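You operate a simulated robot arm through the tools that you are given. There is no shell and no other tool.

The job below is to be done with a simulated robot arm. You get a single attempt, and the scene is never put back.

TASK
Lock the bored block in the vice, then stand the orange-capped steel tube in the block.
Fine: free the vice lock, close the jaw on the block. Where these are worked on the way, their far stop is far enough and under half their travel is too little: vice lock.

It is judged by the outcome, as a careful person would: the job done as asked, and still so three seconds after it is handed in. It fails if anything else is knocked over, pushed out of place, dropped, spilled or broken.

THE ROBOT
A 6-joint arm with a two-finger gripper, fixed in place. Base frame: the origin is on the floor under the middle of its stand, x ahead of it, y to its left, z up. Readings come in mm, rad, newtons and seconds.
With the tool pointing down near the work surface it reaches from about 340 to 680 mm from the base axis. Its first joint turns from -1.152 to 1.152 rad. Payload 2.45 kg.
Tool frame: the origin (TCP) lies between the finger pads and is the grasp point; the fingertips stand 30 mm ahead of it; z points along the fingers, y is the line along which they close. The gripper opens to 106 mm; its body begins 79 mm behind the TCP.
Orientation is told as [roll, pitch, yaw] about the base's x, y, z axes, in that order, counted from this pose: with the fingers straight down and closing along the base's y, the tool's x points along the base's -x, its y along +y and its z along -z.

THE INTERFACE
- The arm moves only by the tool jog_arm. Its argument "series" is a list that holds one entry, the list of rows, each a list of 7 numbers: the shift along the tool's x, y, z in mm, then the turn, a rotation vector about the tool's x, y, z in rad, then the finger opening in mm, from 0 to 106. In form: [[[x, y, z, ax, ay, az, jaw], ...]]. A call has 1 to 20 rows; each row shifts and turns the commanded pose from where the row before left it, along the tool's axes as they then stand. Each row takes 0.2 s and may step no farther than 50 mm and 0.15 rad from the row before; otherwise, or with a gripper value out of range, the whole call is refused. Where a pose cannot be reached the arm comes as near as it can. A force on the tool above 40 N (or 10 N above the force at the start of the call, whichever is more), or a blocked arm, ends the call early, and 0.2 s more pass. Each finger travels about 153 mm/s and halts on what it meets, pressing with about 28 N; the grip force reading is that of the motor and also rises with nothing between the fingers. The clock runs only during rows and for 0.2 s after the last one: add rows that do not move to give the fingers time. It gives the time, the measured TCP pose, the force on the tool (base axes), the opening and the grip force at its end, in the units of the frame above (readings bear some noise), with the torque about the TCP (base axes, N m) and any sound that the robot's microphone picked up, and new pictures: "pictures" is both (left out), scene, wrist or none.
- Cameras (640 x 400 px; columns grow to the right, rows downward): "scene" is fixed at [65.5, 414.6, 1409.1]; the picture's right is [-0.62, -0.79, 0.00], its down [-0.45, 0.35, -0.82] and it looks along [0.64, -0.51, -0.57] (base axes); focal length 369 px, centre (320, 200). "wrist" rides on the gripper at [76, -2, -106] in the tool frame; the picture's right is [0.02, 1.00, 0.00], its down [-0.78, 0.02, -0.62] and it looks along [-0.62, 0.01, 0.78] (tool axes); focal length 247 px, centre (320, 200). There is no depth. A picture from a camera that has moved, and an enlarged one, comes with that camera's place and axes in the base frame and with its lens. The place of the scene camera against the robot may be out by one fixed shift of up to 18 mm in any direction.
- zoom(camera, box): a new picture of the part [left, top, right, bottom] of that camera's present view, enlarged. It takes no simulated time.
- close_job(): hands the job in; it is judged then, once.

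Nothing tells you positions but the pictures and the camera data. Unless the task says otherwise, let go and move clear before handing in.

The tools are called as a command line: name --argument value ..., lists and objects as JSON in quotes. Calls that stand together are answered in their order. jog_arm: Moves the arm, as the interface text tells. Its arguments: {"type":"object","properties":{"series":{"type":"array"},"pictures":{"type":"string","enum":["both","scene","wrist","none"]}},"required":["series"]} The other tools are called the same way: zoom (camera, box) takes an enlarged picture of a part of a camera's view; close_job () hands the job in.

At the start:

```text
t: 0.0
ee_pos: [321.6, 50.7, 1059.2]
orientation: [-0.001, -0.003, -0.003]
force: [0.9, 0.6, -0.1]
ft_torque: [0.04, 0.0, 0.01]
width: 105.9
gripper_force: 0.0
```

scene: 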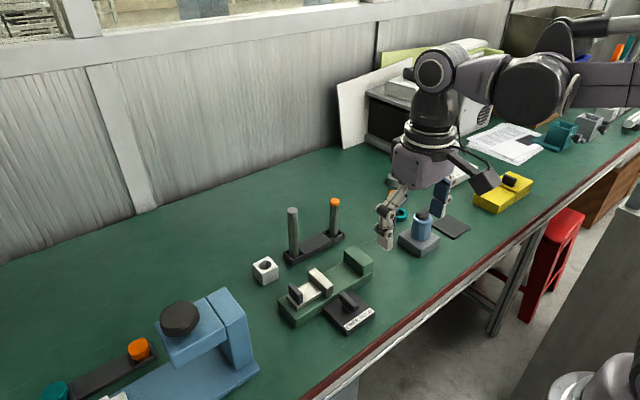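
wrist: 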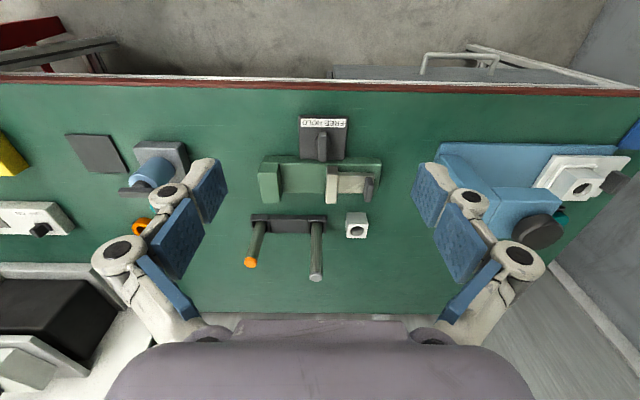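

I see a green vice with a lever base labelled FREE/HOLD, a white bored block beside it, and a rack with two tubes (one orange-capped). I'll zoom in first to locate everything before moving.

zoom --camera "scene" --box '[230, 180, 400, 340]'

zoom --camera "wrist" --box '[230, 100, 400, 290]'

zoom --camera "wrist" --box '[290, 105, 360, 165]'

```text
2.50 times, centred on (315, 260) of scene
camera zoom: at [65.5, 414.6, 1409.1], right [-0.62, -0.79, 0.0], down [-0.45, 0.35, -0.82], along [0.64, -0.51, -0.57], focal length 923 px, centre (332, 50)
```

zoom: 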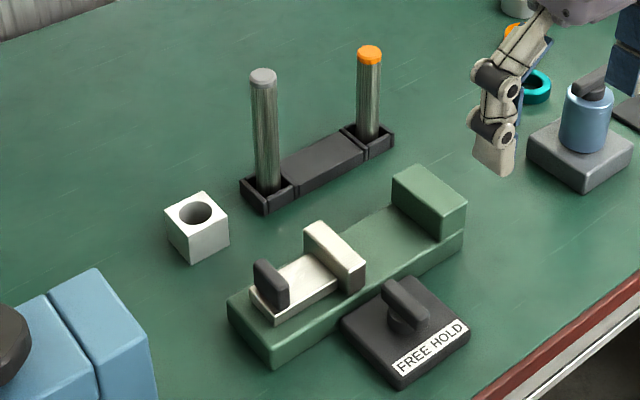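

```text
2.11 times, centred on (315, 195) of wrist
camera zoom: at [244.0, 48.8, 1166.6], right [-0.02, 1.0, 0.0], down [0.78, 0.02, 0.62], along [0.62, 0.01, -0.78], focal length 520 px, centre (330, 210)
```

zoom: 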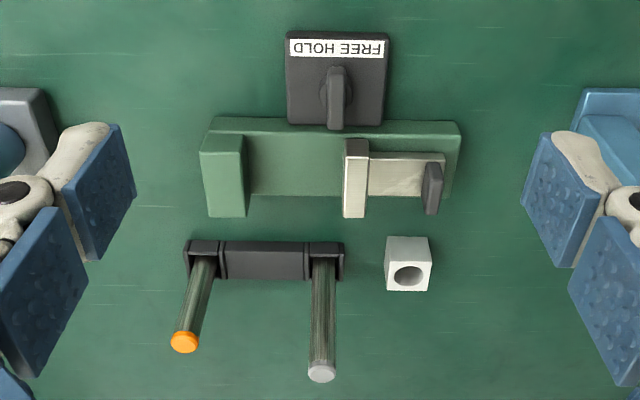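

```text
6.67 times, centred on (325, 135) of wrist
camera zoom: at [244.0, 48.8, 1166.6], right [-0.02, 1.0, 0.0], down [0.78, 0.02, 0.62], along [0.62, 0.01, -0.78], focal length 1646 px, centre (287, 633)
```

zoom: 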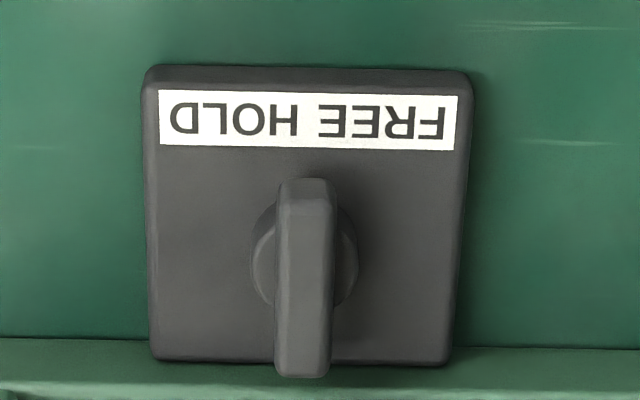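

The first estimates put the table near z≈757. The lock plate is around (420, 57), the vice around x≈500 with y from -60 to 168, the white block near (618, 134), and the orange-capped tube near (615, -71) with its top at z≈890. I'll go lower for closer views before touching anything.

jog_arm --series '[[[0, 0, 45, 0, 0, 0, 106], [-10, 0, 45, 0, 0, 0, 106], [-10, 0, 40, 0, 0, 0, 106], [0, 0, 0, 0, 0, 0, 106]]]' --pictures "both"

```text
t: 1.0
ee_pos: [342.4, 51.9, 927.4]
orientation: [-0.002, -0.002, -0.002]
force: [0.1, -0.5, 0.1]
ft_torque: [-0.02, 0.02, 0.0]
width: 106.0
gripper_force: 0.0
camera wrist: at [265.0, 49.7, 1034.6], right [-0.02, 1.0, 0.0], down [0.78, 0.02, 0.62], along [0.62, 0.01, -0.78], focal length 247 px, centre (320, 200)
```

scene: 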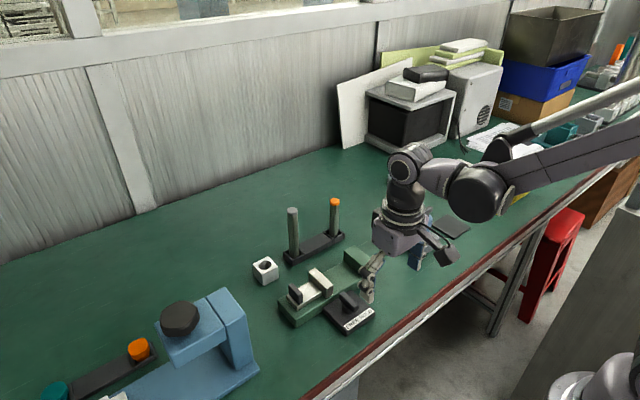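
wrist: 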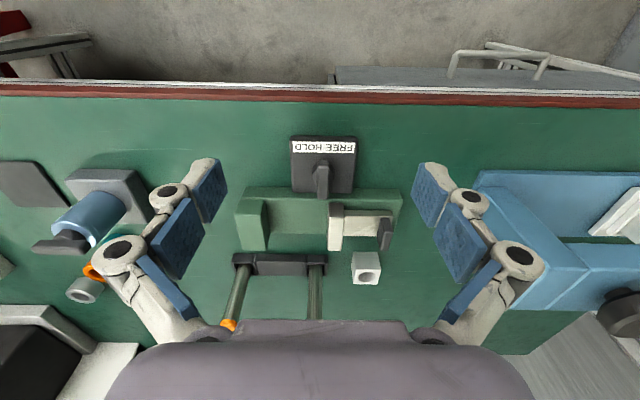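

zoom --camera "wrist" --box '[280, 125, 370, 205]'

zoom --camera "wrist" --box '[220, 175, 420, 300]'

zoom --camera "scene" --box '[270, 250, 390, 340]'

```text
5.00 times, centred on (325, 165) of wrist
camera zoom: at [265.0, 49.7, 1034.6], right [-0.02, 1.0, 0.0], down [0.78, 0.02, 0.62], along [0.62, 0.01, -0.78], focal length 1235 px, centre (295, 375)
```

zoom: 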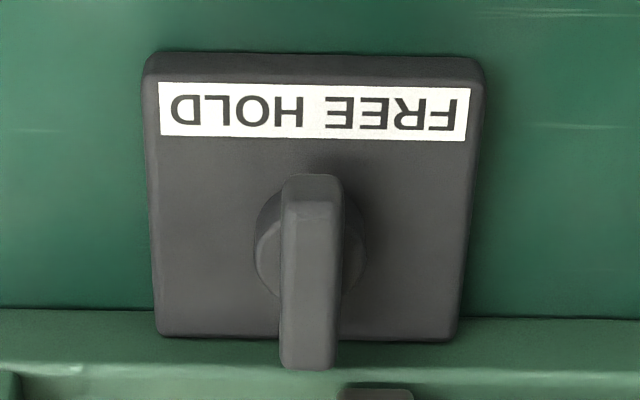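

```text
3.20 times, centred on (320, 238) of wrist
camera zoom: at [265.0, 49.7, 1034.6], right [-0.02, 1.0, 0.0], down [0.78, 0.02, 0.62], along [0.62, 0.01, -0.78], focal length 790 px, centre (320, 80)
```

zoom: 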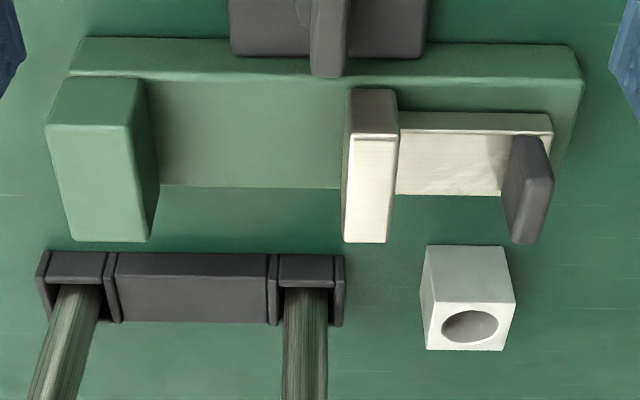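

```text
4.44 times, centred on (330, 295) of scene
camera zoom: at [65.5, 414.6, 1409.1], right [-0.62, -0.79, 0.0], down [-0.45, 0.35, -0.82], along [0.64, -0.51, -0.57], focal length 1640 px, centre (276, -222)
```

zoom: 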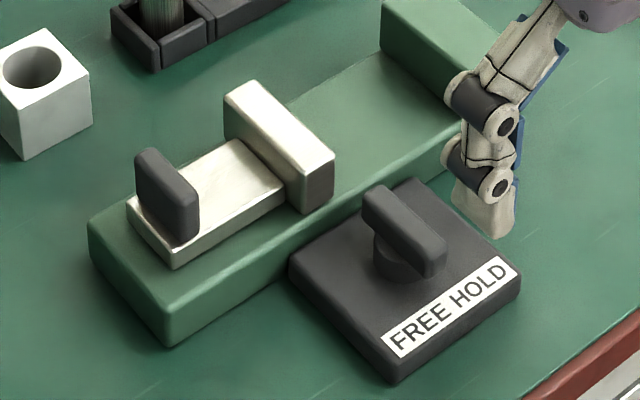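

The vice lock is a bar knob on a dark plate, with the bar along x at about (427, 56) and its top near z≈793. I'll hover over it for a closer look.

jog_arm --series '[[[-42, 2, 28, 0, 0, 0, 106], [-42, 2, 29, 0, 0, 0, 106], [0, 0, 0, 0, 0, 0, 106]]]' --pictures "wrist"

```text
refused: row 1 steps farther than a row can; nothing moved
```

jog_arm --series '[[[-30, 1, 19, 0, 0, 0, 106], [-30, 1, 19, 0, 0, 0, 106], [-25, 2, 19, 0, 0, 0, 106], [0, 0, 0, 0, 0, 0, 106]]]' --pictures "wrist"

zoom --camera "wrist" --box '[240, 80, 400, 180]'

zoom --camera "scene" --box '[270, 250, 390, 340]'

```text
t: 2.0
ee_pos: [425.7, 55.6, 874.0]
orientation: [-0.002, -0.001, -0.002]
force: [0.3, 0.6, 0.7]
ft_torque: [0.01, 0.02, 0.02]
width: 105.8
gripper_force: 0.2
camera wrist: at [349.8, 52.3, 980.3], right [-0.02, 1.0, 0.0], down [0.78, 0.02, 0.62], along [0.62, 0.01, -0.78], focal length 247 px, centre (320, 200)
```

wrist: 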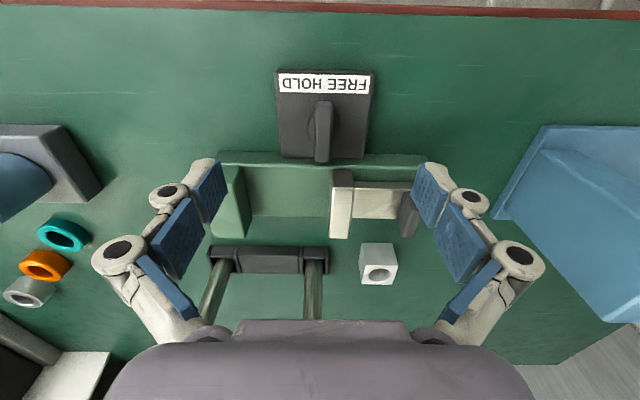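

```text
4.00 times, centred on (320, 130) of wrist
camera zoom: at [349.8, 52.3, 980.3], right [-0.02, 1.0, 0.0], down [0.78, 0.02, 0.62], along [0.62, 0.01, -0.78], focal length 988 px, centre (320, 480)
```

zoom: 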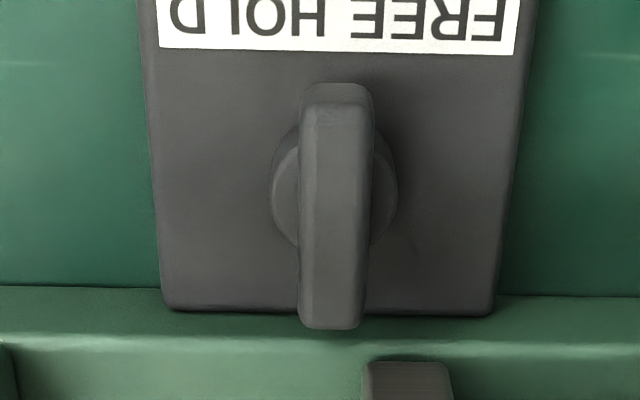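

```text
4.44 times, centred on (330, 295) of scene
camera zoom: at [65.5, 414.6, 1409.1], right [-0.62, -0.79, 0.0], down [-0.45, 0.35, -0.82], along [0.64, -0.51, -0.57], focal length 1640 px, centre (276, -222)
```

zoom: 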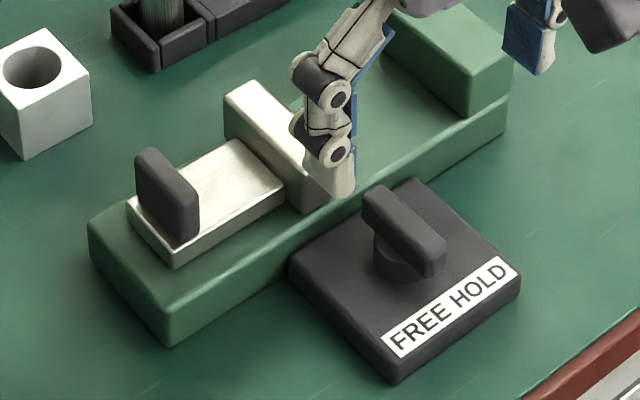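

The knob bar's centre looks to be near (429, 56), with its top at about z≈793 and the plate top at about z≈763. I'll partly close the fingers above it to check alignment before going down.

jog_arm --series '[[[-3, 0.4, 15, 0, 0, 0, 60], [0, 0, 20, 0, 0, 0, 40], [0, 0, 0, 0, 0, 0, 40]]]' --pictures "both"

zoom --camera "wrist" --box '[240, 80, 400, 180]'

zoom --camera "scene" --box '[270, 240, 390, 340]'

```text
t: 2.8
ee_pos: [430.3, 54.8, 839.2]
orientation: [-0.002, -0.005, 0.001]
force: [-0.5, -0.8, -0.1]
ft_torque: [0.01, 0.0, -0.03]
width: 40.1
gripper_force: 0.0
camera wrist: at [352.6, 52.4, 945.6], right [-0.02, 1.0, 0.0], down [0.78, 0.02, 0.62], along [0.62, 0.01, -0.78], focal length 247 px, centre (320, 200)
```

scene: 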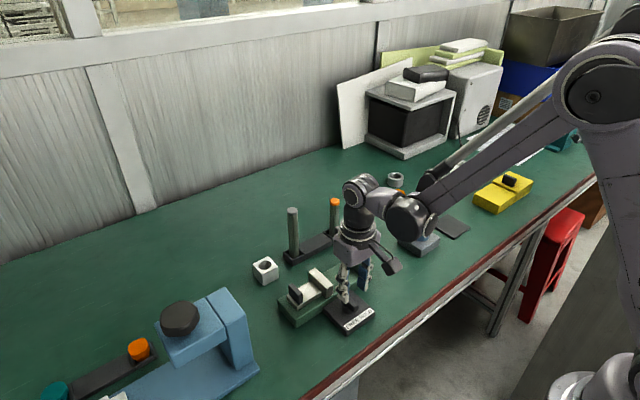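
wrist: 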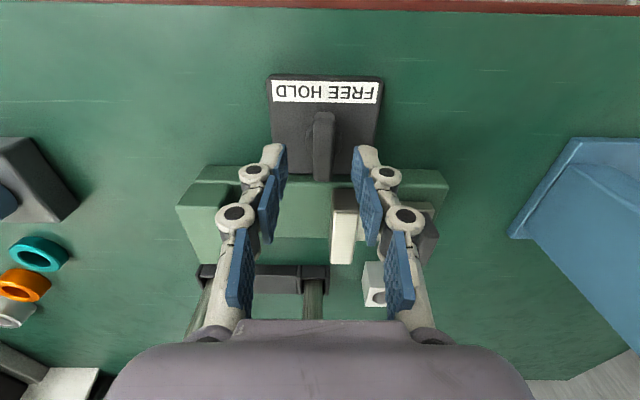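

```text
4.00 times, centred on (320, 130) of wrist
camera zoom: at [352.6, 52.4, 945.6], right [-0.02, 1.0, 0.0], down [0.78, 0.02, 0.62], along [0.62, 0.01, -0.78], focal length 988 px, centre (320, 480)
```

zoom: 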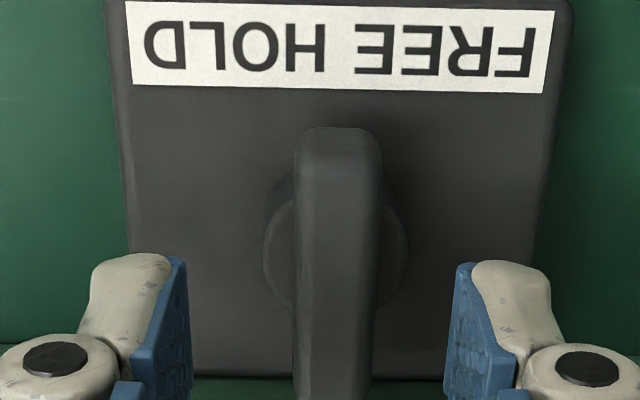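

```text
4.00 times, centred on (330, 290) of scene
camera zoom: at [65.5, 414.6, 1409.1], right [-0.62, -0.79, 0.0], down [-0.45, 0.35, -0.82], along [0.64, -0.51, -0.57], focal length 1476 px, centre (280, -160)
```

zoom: 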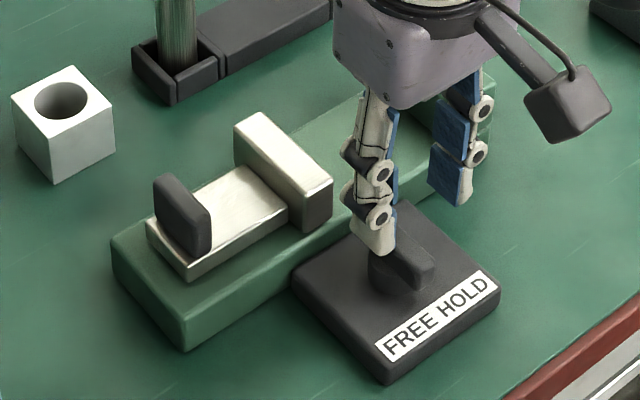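

The fingers straddle the bar and are nearly centred. Next I'll shift 1.2 mm in +y, go down 26 mm and close gently on the bar.

jog_arm --series '[[[0, 1.2, 13, 0, 0, 0, 40], [0, 0, 13, 0, 0, 0, 40], [0, 0, 0, 0, 0, 0, 40]]]' --pictures "both"

zoom --camera "wrist" --box '[240, 80, 400, 180]'

zoom --camera "scene" --box '[270, 240, 390, 340]'

```text
t: 3.6
ee_pos: [429.3, 58.2, 813.0]
orientation: [-0.002, -0.003, -0.002]
force: [-0.2, -0.2, -0.4]
ft_torque: [-0.03, -0.01, 0.0]
width: 40.1
gripper_force: 0.1
camera wrist: at [352.5, 54.1, 920.2], right [-0.02, 1.0, 0.0], down [0.78, 0.02, 0.62], along [0.62, 0.01, -0.78], focal length 247 px, centre (320, 200)
```

scene: 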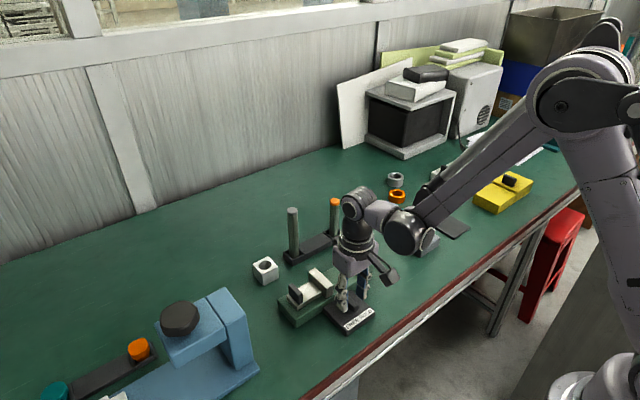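
wrist: 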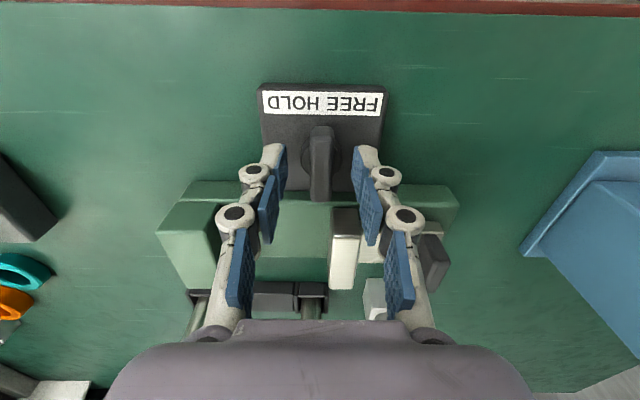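

```text
4.00 times, centred on (320, 130) of wrist
camera zoom: at [352.5, 54.1, 920.2], right [-0.02, 1.0, 0.0], down [0.78, 0.02, 0.62], along [0.62, 0.01, -0.78], focal length 988 px, centre (320, 480)
```

zoom: 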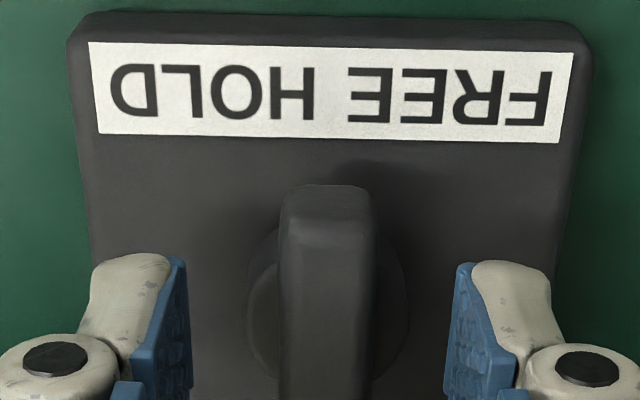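

```text
4.00 times, centred on (330, 290) of scene
camera zoom: at [65.5, 414.6, 1409.1], right [-0.62, -0.79, 0.0], down [-0.45, 0.35, -0.82], along [0.64, -0.51, -0.57], focal length 1476 px, centre (280, -160)
```

zoom: 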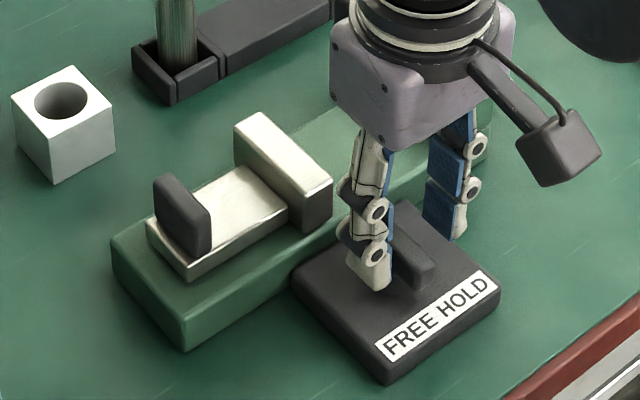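

The fingers are either side of the bar and clear of the plate, so I'll close on it.

jog_arm --series '[[[0, 0.4, 0, 0, 0, 0, 24], [0, 0, 0, 0, 0, 0, 8], [0, 0, 0, 0, 0, 0, 8]]]' --pictures "wrist"

zoom --camera "wrist" --box '[240, 80, 400, 180]'

zoom --camera "scene" --box '[300, 260, 390, 340]'

```text
t: 4.4
ee_pos: [429.5, 57.2, 813.8]
orientation: [-0.002, -0.003, 0.002]
force: [0.6, 4.2, 1.9]
ft_torque: [0.18, 0.0, 0.01]
width: 14.8
gripper_force: 40.4
camera wrist: at [352.3, 55.0, 919.9], right [-0.02, 1.0, 0.0], down [0.78, 0.02, 0.62], along [0.62, 0.01, -0.78], focal length 247 px, centre (320, 200)
```

wrist: 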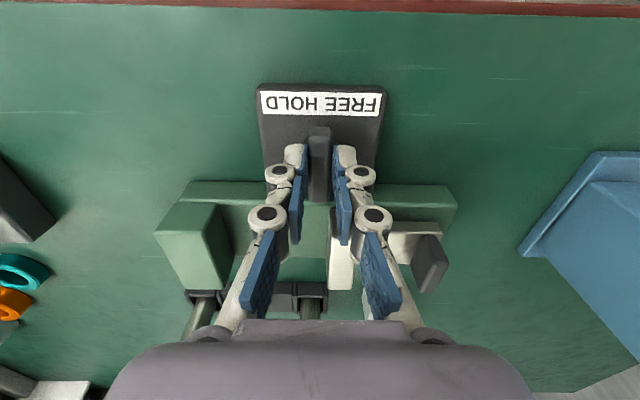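

```text
4.00 times, centred on (320, 130) of wrist
camera zoom: at [352.3, 55.0, 919.9], right [-0.02, 1.0, 0.0], down [0.78, 0.02, 0.62], along [0.62, 0.01, -0.78], focal length 988 px, centre (320, 480)
```

zoom: 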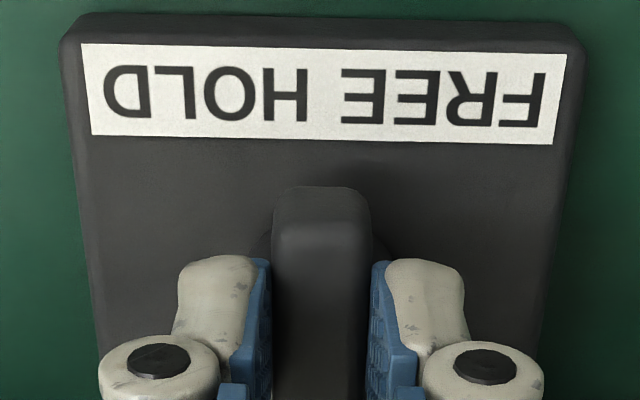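

```text
5.00 times, centred on (345, 300) of scene
camera zoom: at [65.4, 414.7, 1409.1], right [-0.62, -0.79, 0.0], down [-0.45, 0.35, -0.82], along [0.64, -0.51, -0.57], focal length 1845 px, centre (195, -300)
```

zoom: 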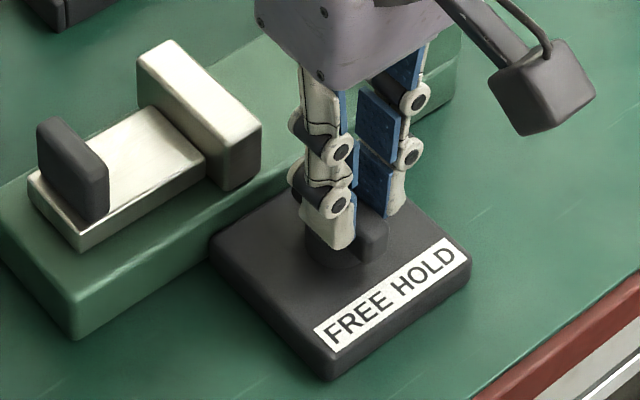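

The bar is gripped at 14.8 mm wide. I'll try a small turn, clockwise seen from above so the front end goes toward FREE, and read the torque.

jog_arm --series '[[[0, 0, 0, 0, 0, 0.06, 8], [0, 0, 0, 0, 0, 0.06, 8]]]' --pictures "wrist"

zoom --camera "scene" --box '[300, 260, 390, 340]'

```text
t: 5.0
ee_pos: [429.4, 57.3, 813.6]
orientation: [0.0, -0.003, -0.121]
force: [-2.7, 6.0, 28.4]
ft_torque: [0.16, 0.08, 1.28]
width: 17.3
gripper_force: 42.7
camera wrist: at [352.6, 64.2, 919.7], right [0.1, 1.0, 0.0], down [0.78, -0.08, 0.62], along [0.62, -0.06, -0.78], focal length 247 px, centre (320, 200)
```

wrist: 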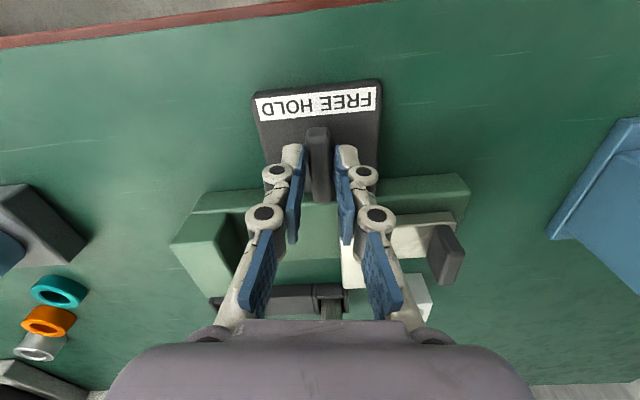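

```text
5.00 times, centred on (345, 300) of scene
camera zoom: at [65.0, 414.7, 1409.1], right [-0.62, -0.79, 0.0], down [-0.45, 0.35, -0.82], along [0.64, -0.51, -0.57], focal length 1845 px, centre (195, -300)
```

zoom: 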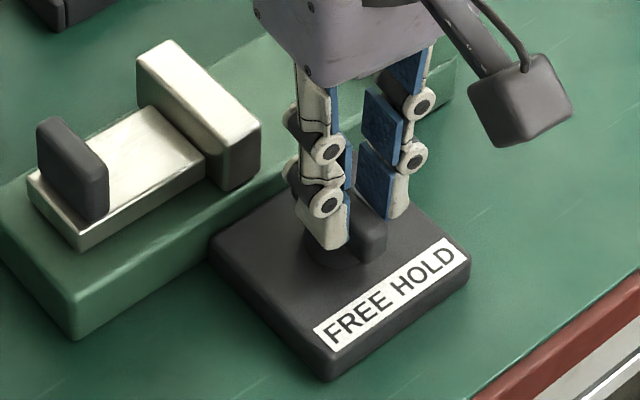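

Torque rose to 1.28 N·m and the fingers were forced apart, so that direction is against the stop. I'll turn back and test the other way.

jog_arm --series '[[[0, 0, 0, 0, 0, -0.06, 8], [0, 0, 0, 0, 0, -0.06, 8], [0, 0, 0, 0, 0, -0.06, 8], [0, 0, 0, 0, 0, -0.06, 8]]]' --pictures "wrist"

zoom --camera "scene" --box '[300, 260, 390, 340]'

```text
t: 6.0
ee_pos: [428.8, 56.4, 813.1]
orientation: [-0.004, -0.003, 0.119]
force: [2.0, 7.3, 6.4]
ft_torque: [0.21, 0.03, 0.04]
width: 14.7
gripper_force: 41.1
camera wrist: at [353.2, 45.2, 918.8], right [-0.14, 0.99, 0.0], down [0.77, 0.11, 0.62], along [0.62, 0.09, -0.78], focal length 247 px, centre (320, 200)
```

wrist: 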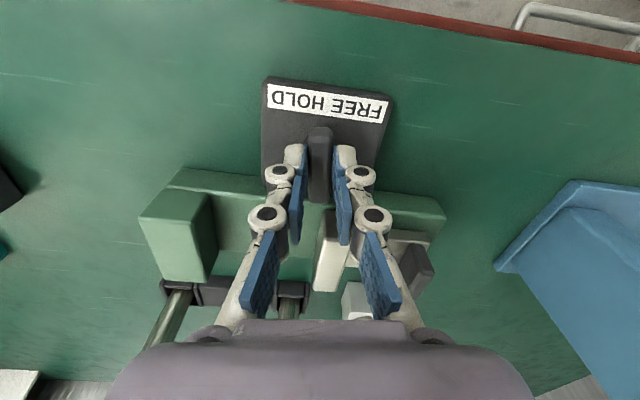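

```text
5.00 times, centred on (345, 300) of scene
camera zoom: at [65.4, 414.7, 1409.1], right [-0.62, -0.79, 0.0], down [-0.45, 0.35, -0.82], along [0.64, -0.51, -0.57], focal length 1845 px, centre (195, -300)
```

zoom: 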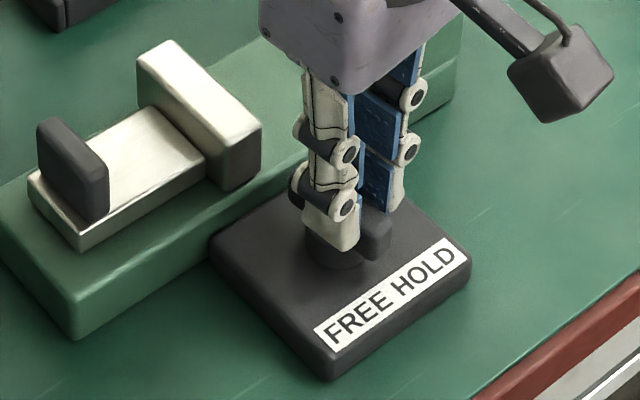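

It turns freely anticlockwise, with the width steady and almost no torque. I'll keep going that way in small steps and watch for the far stop.

jog_arm --series '[[[0, 0, 0, 0, 0, -0.08, 8], [0, 0, 0, 0, 0, -0.08, 8], [0, 0, 0, 0, 0, -0.08, 8], [0, 0, 0, 0, 0, -0.08, 8], [0, 0, 0, 0, 0, -0.08, 8]]]' --pictures "wrist"

```text
t: 7.2
ee_pos: [430.3, 54.2, 812.7]
orientation: [-0.007, 0.0, 0.518]
force: [6.9, -18.3, -6.0]
ft_torque: [0.12, -1.28, -0.15]
width: 14.6
gripper_force: 40.8
camera wrist: at [364.1, 14.7, 919.0], right [-0.51, 0.86, -0.01], down [0.67, 0.41, 0.62], along [0.54, 0.31, -0.78], focal length 247 px, centre (320, 200)
```

wrist: 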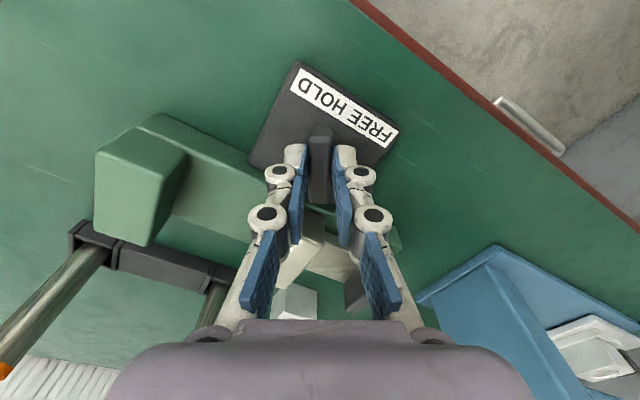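

There's some side load now (about 18 N in -y). I'll pause a step to see whether it persists, and look closely.

jog_arm --series '[[[0, 0, 0, 0, 0, 0, 8]]]' --pictures "both"

zoom --camera "wrist" --box '[230, 60, 410, 200]'

zoom --camera "scene" --box '[300, 260, 390, 340]'

```text
t: 7.6
ee_pos: [430.8, 53.1, 812.8]
orientation: [-0.008, 0.0, 0.518]
force: [8.6, -21.6, -13.1]
ft_torque: [0.06, -1.09, -0.18]
width: 14.8
gripper_force: 40.5
camera wrist: at [364.1, 14.9, 919.1], right [-0.51, 0.86, -0.01], down [0.67, 0.41, 0.62], along [0.54, 0.31, -0.78], focal length 247 px, centre (320, 200)
```

scene: 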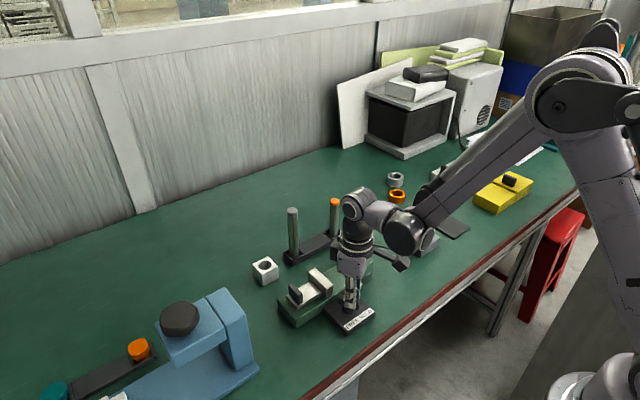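
wrist: 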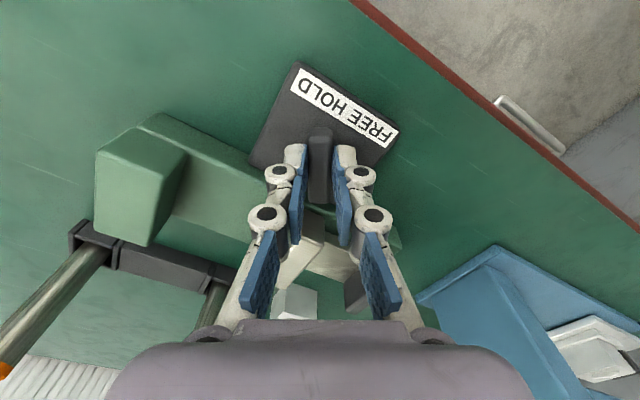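

```text
2.86 times, centred on (320, 130) of wrist
camera zoom: at [364.1, 14.9, 919.1], right [-0.51, 0.86, -0.01], down [0.67, 0.41, 0.62], along [0.54, 0.31, -0.78], focal length 706 px, centre (320, 400)
```

zoom: 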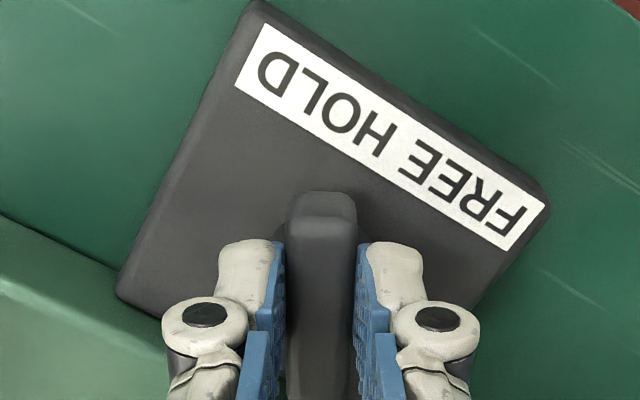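

```text
5.00 times, centred on (345, 300) of scene
camera zoom: at [65.8, 414.1, 1409.3], right [-0.62, -0.79, 0.0], down [-0.45, 0.36, -0.82], along [0.64, -0.51, -0.57], focal length 1845 px, centre (195, -300)
```

zoom: 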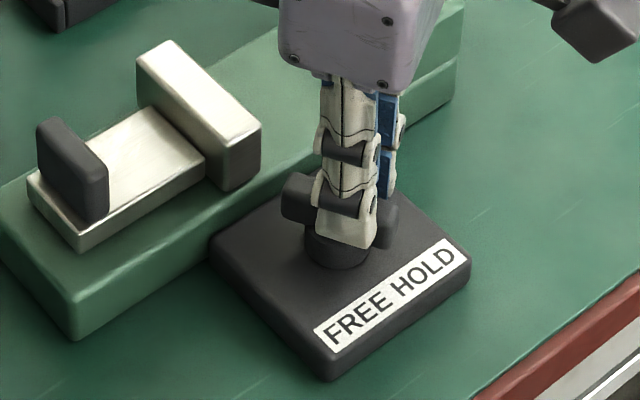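

The knob's axis seems to be about 6 mm further from the robot than my grip point, which explains the side load. I'll shift to relieve it and then keep turning about the true axis.

jog_arm --series '[[[0, -2.8, 0, 0, 0, 0, 8], [0, -0.42, 0, 0, 0, -0.08, 8], [0, -0.42, 0, 0, 0, -0.08, 8], [0, -0.42, 0, 0, 0, -0.08, 8]]]' --pictures "none"

```text
t: 8.6
ee_pos: [431.5, 53.9, 812.4]
orientation: [-0.001, 0.002, 0.762]
force: [2.8, -7.2, -24.1]
ft_torque: [-0.8, 0.61, -0.07]
width: 14.8
gripper_force: 40.4
```

jog_arm --series '[[[0, -1.0, 1.0, 0, 0, 0, 8], [0, -0.45, 0, 0, 0, -0.08, 8], [0, -0.45, 0, 0, 0, -0.08, 8]]]' --pictures "wrist"

zoom --camera "scene" --box '[300, 260, 390, 340]'

```text
t: 9.4
ee_pos: [433.4, 51.7, 810.2]
orientation: [-0.002, 0.001, 0.918]
force: [-4.9, -4.5, 37.3]
ft_torque: [-0.37, 0.34, -0.03]
width: 14.4
gripper_force: 41.3
camera wrist: at [386.9, -10.7, 919.0], right [-0.81, 0.59, 0.0], down [0.46, 0.63, 0.62], along [0.37, 0.5, -0.78], focal length 247 px, centre (320, 200)
```

wrist: 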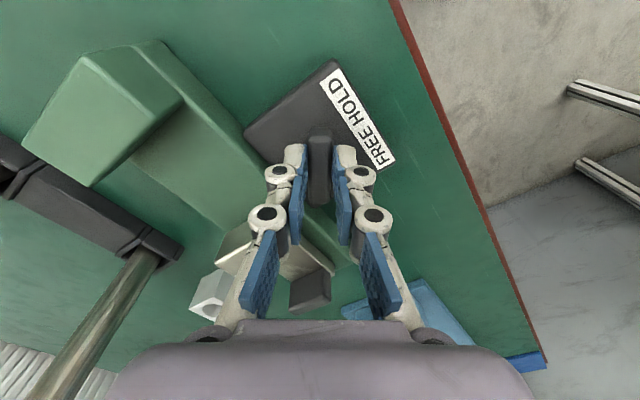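

```text
5.00 times, centred on (345, 300) of scene
camera zoom: at [64.8, 414.4, 1409.2], right [-0.62, -0.79, 0.0], down [-0.45, 0.35, -0.82], along [0.64, -0.51, -0.57], focal length 1845 px, centre (195, -300)
```

zoom: 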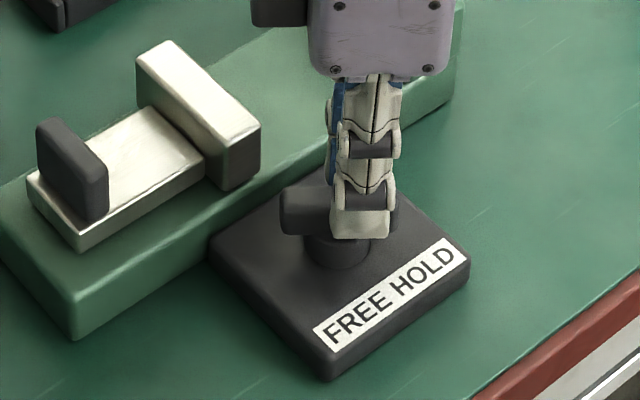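

jog_arm --series '[[[0, 0, -1.0, 0, 0, 0, 8], [0, -0.45, 0, 0, 0, -0.08, 8], [0, -0.45, 0, 0, 0, -0.08, 8]]]' --pictures "none"

```text
t: 10.2
ee_pos: [434.4, 50.5, 811.3]
orientation: [-0.001, -0.001, 1.08]
force: [-13.1, 0.0, 2.3]
ft_torque: [0.45, 0.02, 0.05]
width: 15.0
gripper_force: 40.7
```

jog_arm --series '[[[0, 1.0, 0, 0, 0, 0, 8], [0, -0.3, 0, 0, 0, -0.08, 8], [0, -0.3, 0, 0, 0, -0.08, 8], [0, -0.3, 0, 0, 0, -0.08, 8]]]' --pictures "wrist"

zoom --camera "scene" --box '[300, 260, 390, 340]'

```text
t: 11.2
ee_pos: [434.7, 51.6, 812.3]
orientation: [-0.007, 0.001, 1.319]
force: [1.9, -3.6, 6.9]
ft_torque: [1.1, -0.39, 0.0]
width: 14.6
gripper_force: 41.7
camera wrist: at [416.5, -24.5, 919.0], right [-0.97, 0.23, -0.01], down [0.18, 0.76, 0.62], along [0.15, 0.6, -0.78], focal length 247 px, centre (320, 200)
```

wrist: 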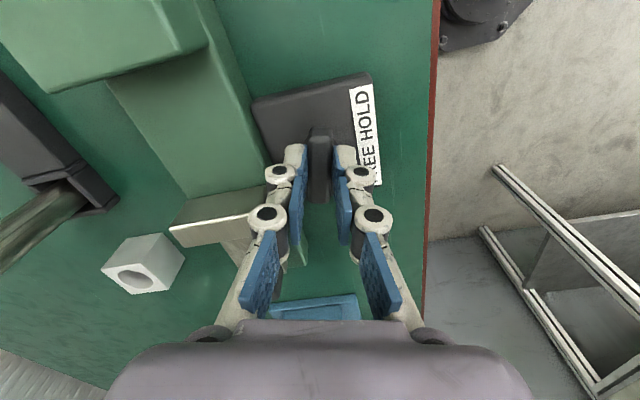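

```text
5.00 times, centred on (345, 300) of scene
camera zoom: at [65.4, 414.4, 1409.2], right [-0.62, -0.79, 0.0], down [-0.45, 0.35, -0.82], along [0.64, -0.51, -0.57], focal length 1845 px, centre (195, -300)
```

zoom: 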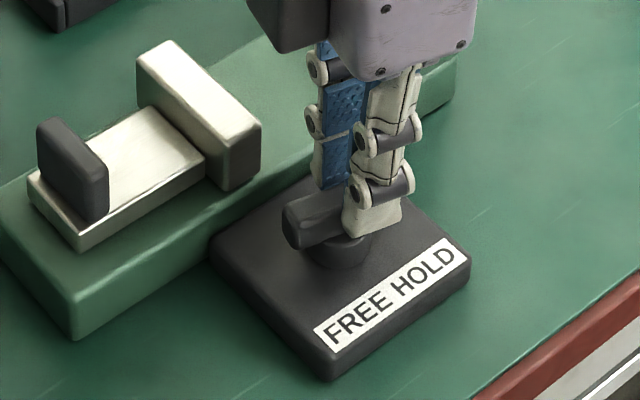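

The bar has turned about 75° with low torque, so I'll continue toward the far stop.

jog_arm --series '[[[0, -0.3, 0, 0, 0, -0.08, 8], [0, -0.3, 0, 0, 0, -0.08, 8], [0, -0.3, 0, 0, 0, -0.08, 8]]]' --pictures "none"

```text
t: 12.0
ee_pos: [435.9, 49.9, 812.0]
orientation: [-0.006, 0.002, 1.558]
force: [13.9, -4.2, 7.4]
ft_torque: [1.0, -0.4, -0.1]
width: 14.9
gripper_force: 40.4
```

jog_arm --series '[[[0, -1.2, 0, 0, 0, -0.04, 8], [0, -0.1, 0, 0, 0, -0.04, 8]]]' --pictures "none"

```text
t: 12.6
ee_pos: [436.0, 50.3, 811.1]
orientation: [-0.003, 0.003, 1.637]
force: [10.8, -4.7, 21.3]
ft_torque: [0.02, -0.31, -1.25]
width: 16.1
gripper_force: 42.3
```

Torque jumped to -1.25 N·m at 1.64 rad, so the far stop is at about 90°. I'll relax back slightly, then release and lift.

jog_arm --series '[[[0, 0, 0, 0, 0, 0.06, 8], [0, 0, 0, 0, 0, 0, 30], [0, 0, 0, 0, 0, 0, 40], [0, 0, -25, 0, 0, 0, 40], [0, 0, -45, 0, 0, 0, 60], [0, 0, -45, 0, 0, 0, 80]]]' --pictures "both"

zoom --camera "scene" --box '[270, 240, 390, 340]'

zoom --camera "wrist" --box '[220, 60, 420, 260]'

```text
t: 14.0
ee_pos: [435.8, 48.9, 926.2]
orientation: [-0.003, 0.001, 1.578]
force: [-0.2, -0.2, 0.5]
ft_torque: [0.03, 0.01, -0.03]
width: 80.2
gripper_force: 0.0
camera wrist: at [437.4, -27.6, 1033.9], right [-1.0, -0.03, 0.0], down [-0.02, 0.78, 0.62], along [-0.02, 0.62, -0.78], focal length 247 px, centre (320, 200)
```

scene: 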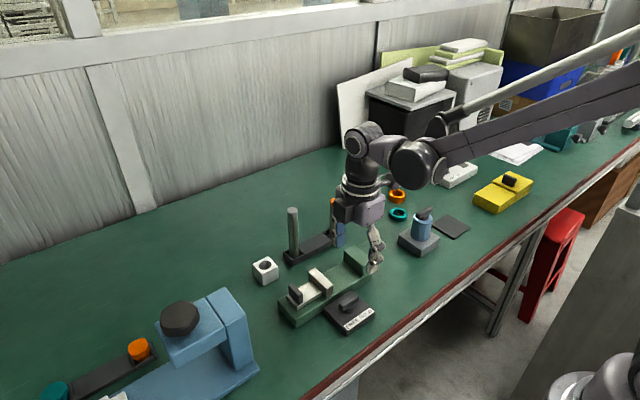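
wrist: 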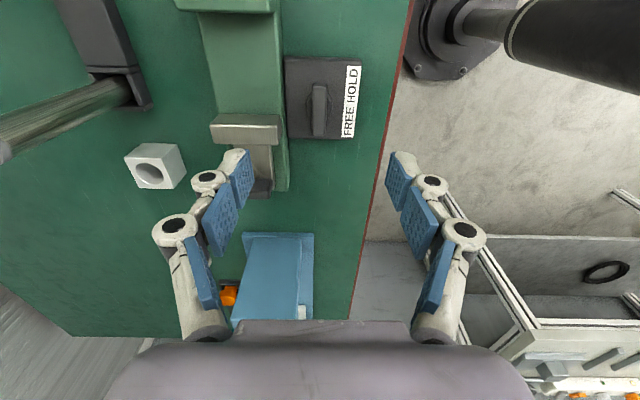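

```text
4.00 times, centred on (330, 290) of scene
camera zoom: at [65.4, 414.6, 1409.1], right [-0.62, -0.79, 0.0], down [-0.45, 0.35, -0.82], along [0.64, -0.51, -0.57], focal length 1476 px, centre (280, -160)
```

zoom: 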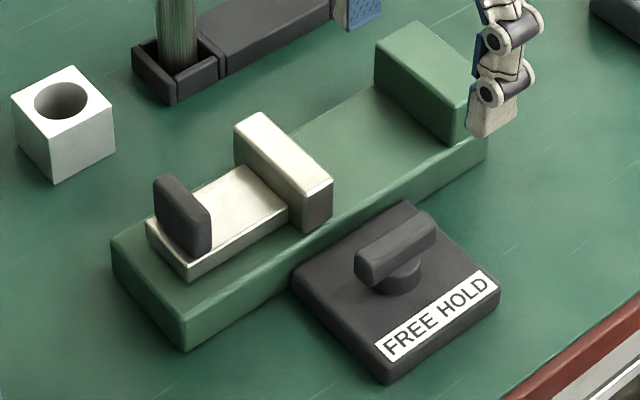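

```text
2.00 times, centred on (320, 160) of wrist
camera zoom: at [437.4, -27.6, 1033.9], right [-1.0, -0.03, 0.0], down [-0.02, 0.78, 0.62], along [-0.02, 0.62, -0.78], focal length 494 px, centre (320, 280)
```

zoom: 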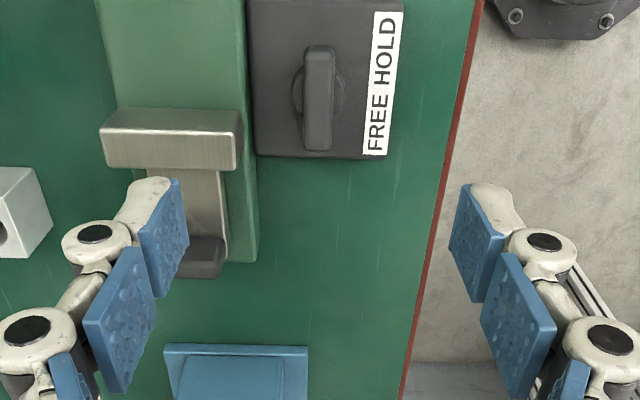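

The bar now lies along y, which should be the FREE position. Next is the block: I'll grip its x-faces with the tool yawed to -90°, so the camera bracket stays clear of the tall grey tube. I'll rise and rotate.

jog_arm --series '[[[0, 0, -40, 0, 0, 0.14, 80], [0, 0, -40, 0, 0, 0.15, 80], [0, 0, 0, 0, 0, 0.15, 80], [0, 0, 0, 0, 0, 0.15, 80], [0, 0, 0, 0, 0, 0.15, 80], [0, 0, 0, 0, 0, 0.15, 80], [0, 0, 0, 0, 0, 0.15, 80], [0, 0, 0, 0, 0, 0.15, 80], [0, 0, 0, 0, 0, 0.15, 80], [0, 0, 0, 0, 0, 0.15, 80], [0, 0, 0, 0, 0, 0.15, 80], [0, 0, 0, 0, 0, 0.15, 80], [0, 0, 0, 0, 0, 0.15, 80], [0, 0, 0, 0, 0, 0.15, 80], [0, 0, 0, 0, 0, 0.15, 80], [0, 0, 0, 0, 0, 0.15, 80], [0, 0, 0, 0, 0, 0.15, 80], [0, 0, 0, 0, 0, 0.15, 80], [0, 0, 0, 0, 0, 0.15, 80], [0, 0, 0, 0, 0, 0.15, 80]]]' --pictures "wrist"

```text
t: 18.2
ee_pos: [436.1, 52.6, 1008.0]
orientation: [0.001, -0.002, -1.413]
force: [0.4, 0.0, -0.7]
ft_torque: [-0.01, 0.01, -0.02]
width: 80.2
gripper_force: 0.1
camera wrist: at [421.6, 125.6, 1114.0], right [0.98, 0.18, 0.0], down [0.14, -0.77, 0.62], along [0.11, -0.61, -0.78], focal length 247 px, centre (320, 200)
```

wrist: 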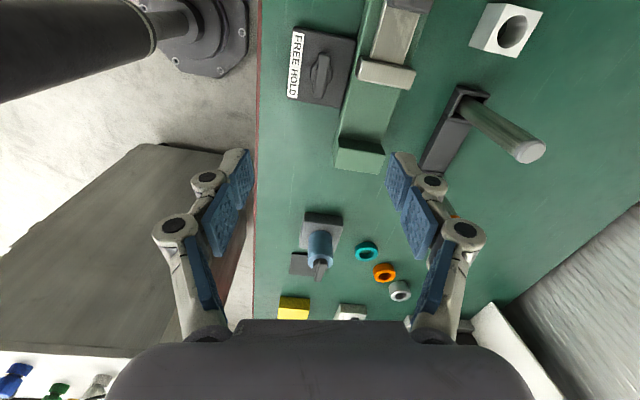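

jog_arm --series '[[[0, 0, 0, 0, 0, 0.08, 80], [0, 0, 0, 0, 0, 0.08, 80], [16, 37, 0, 0, 0, 0, 80], [16, 37, 0, 0, 0, 0, 80], [16, 37, 10, 0, 0, 0, 90], [16, 37, 20, 0, 0, 0, 100], [16, 36, 20, 0, 0, 0, 106], [0, 0, 20, 0, 0, 0, 106], [0, 0, 0, 0, 0, 0, 106]]]' --pictures "both"

zoom --camera "wrist" --box '[240, 40, 400, 180]'

```text
t: 20.2
ee_pos: [619.4, 130.6, 936.9]
orientation: [0.004, -0.002, -1.571]
force: [-0.4, -0.3, 0.0]
ft_torque: [-0.04, 0.01, -0.01]
width: 105.8
gripper_force: 0.2
camera wrist: at [616.0, 206.5, 1044.5], right [1.0, 0.02, 0.0], down [0.02, -0.78, 0.62], along [0.02, -0.62, -0.78], focal length 247 px, centre (320, 200)
```

scene: 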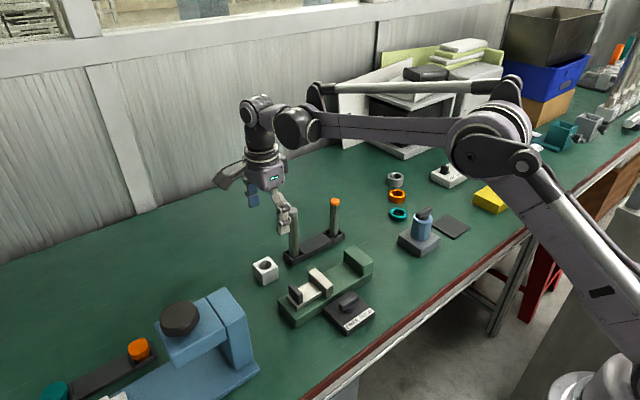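
wrist: 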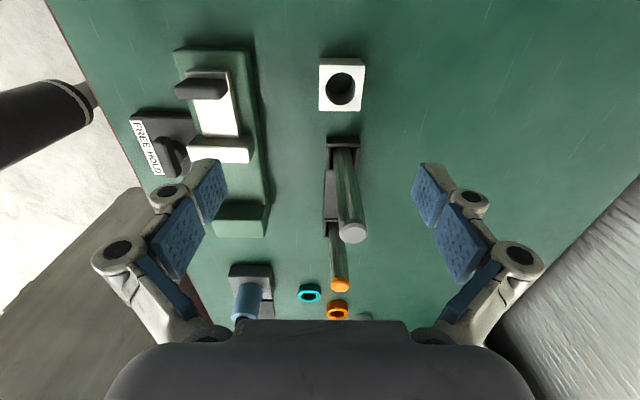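

```text
2.86 times, centred on (320, 110) of wrist
camera zoom: at [616.0, 206.5, 1044.5], right [1.0, 0.02, 0.0], down [0.02, -0.78, 0.62], along [0.02, -0.62, -0.78], focal length 706 px, centre (320, 457)
```

zoom: 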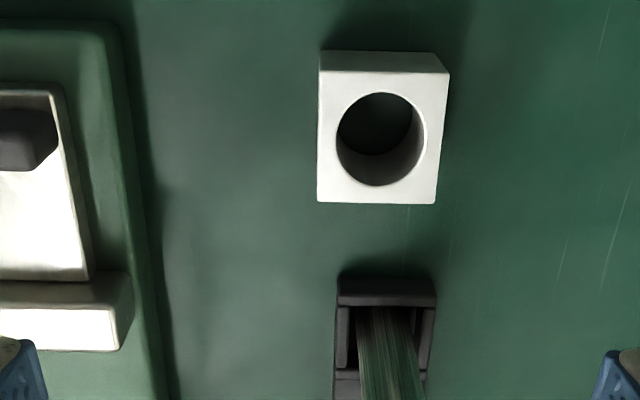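

The views from several poses now agree. The table is at z≈734, and the block is 44 mm with its top at z≈778, centred near (640, 138). The tubes are at x≈650, with the orange cap at y≈-82 and top z≈860. I'll move over the block and lower partway to verify.

jog_arm --series '[[[7.8, 21.5, 30, 0, 0, 0, 106], [0, 0, 40, 0, 0, 0, 106], [0, 0, 0, 0, 0, 0, 106]]]' --pictures "both"

zoom --camera "wrist" --box '[220, 40, 420, 200]'

zoom --camera "scene" --box '[190, 180, 370, 300]'

```text
t: 21.0
ee_pos: [640.1, 140.1, 868.0]
orientation: [0.004, -0.002, -1.571]
force: [0.2, 0.2, 0.2]
ft_torque: [0.01, -0.06, -0.01]
width: 106.2
gripper_force: 0.0
camera wrist: at [637.2, 216.0, 975.0], right [1.0, 0.02, 0.0], down [0.02, -0.78, 0.62], along [0.02, -0.62, -0.78], focal length 247 px, centre (320, 200)
```

scene: 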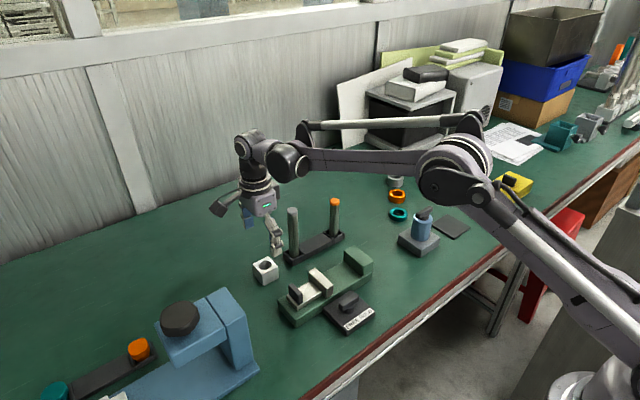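
wrist: 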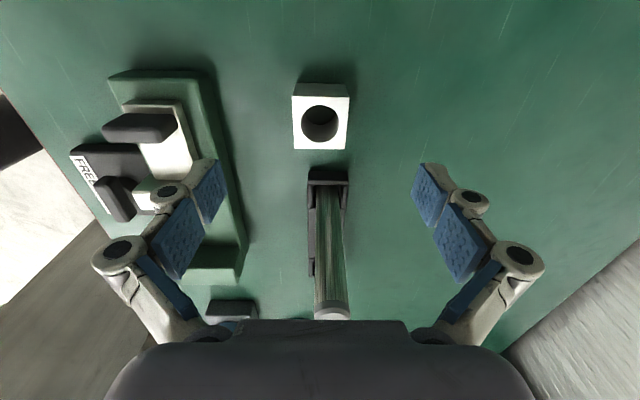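

```text
2.50 times, centred on (320, 120) of wrist
camera zoom: at [637.2, 216.0, 975.0], right [1.0, 0.02, 0.0], down [0.02, -0.78, 0.62], along [0.02, -0.62, -0.78], focal length 617 px, centre (320, 400)
```

zoom: 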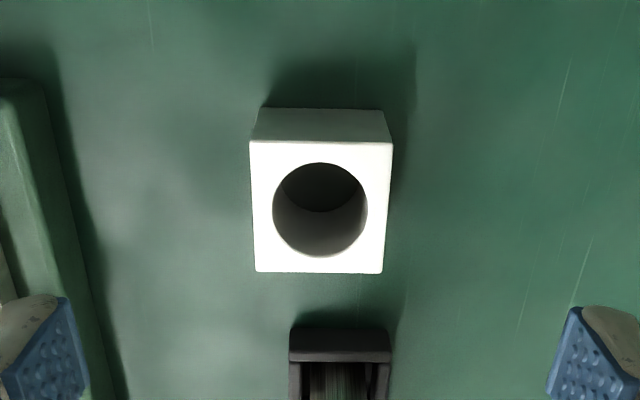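

```text
3.33 times, centred on (280, 240) of scene
camera zoom: at [65.5, 414.6, 1409.1], right [-0.62, -0.79, 0.0], down [-0.45, 0.35, -0.82], along [0.64, -0.51, -0.57], focal length 1230 px, centre (453, 67)
```

zoom: 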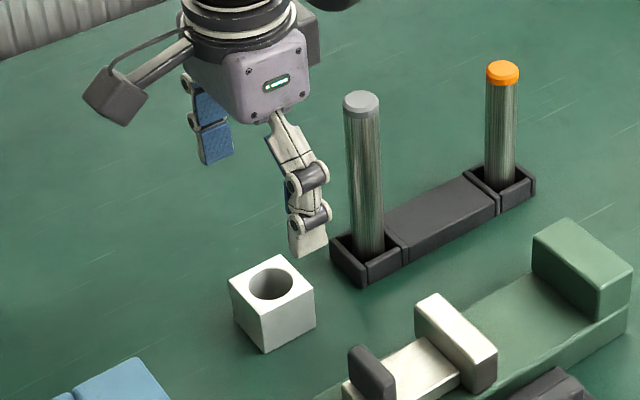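

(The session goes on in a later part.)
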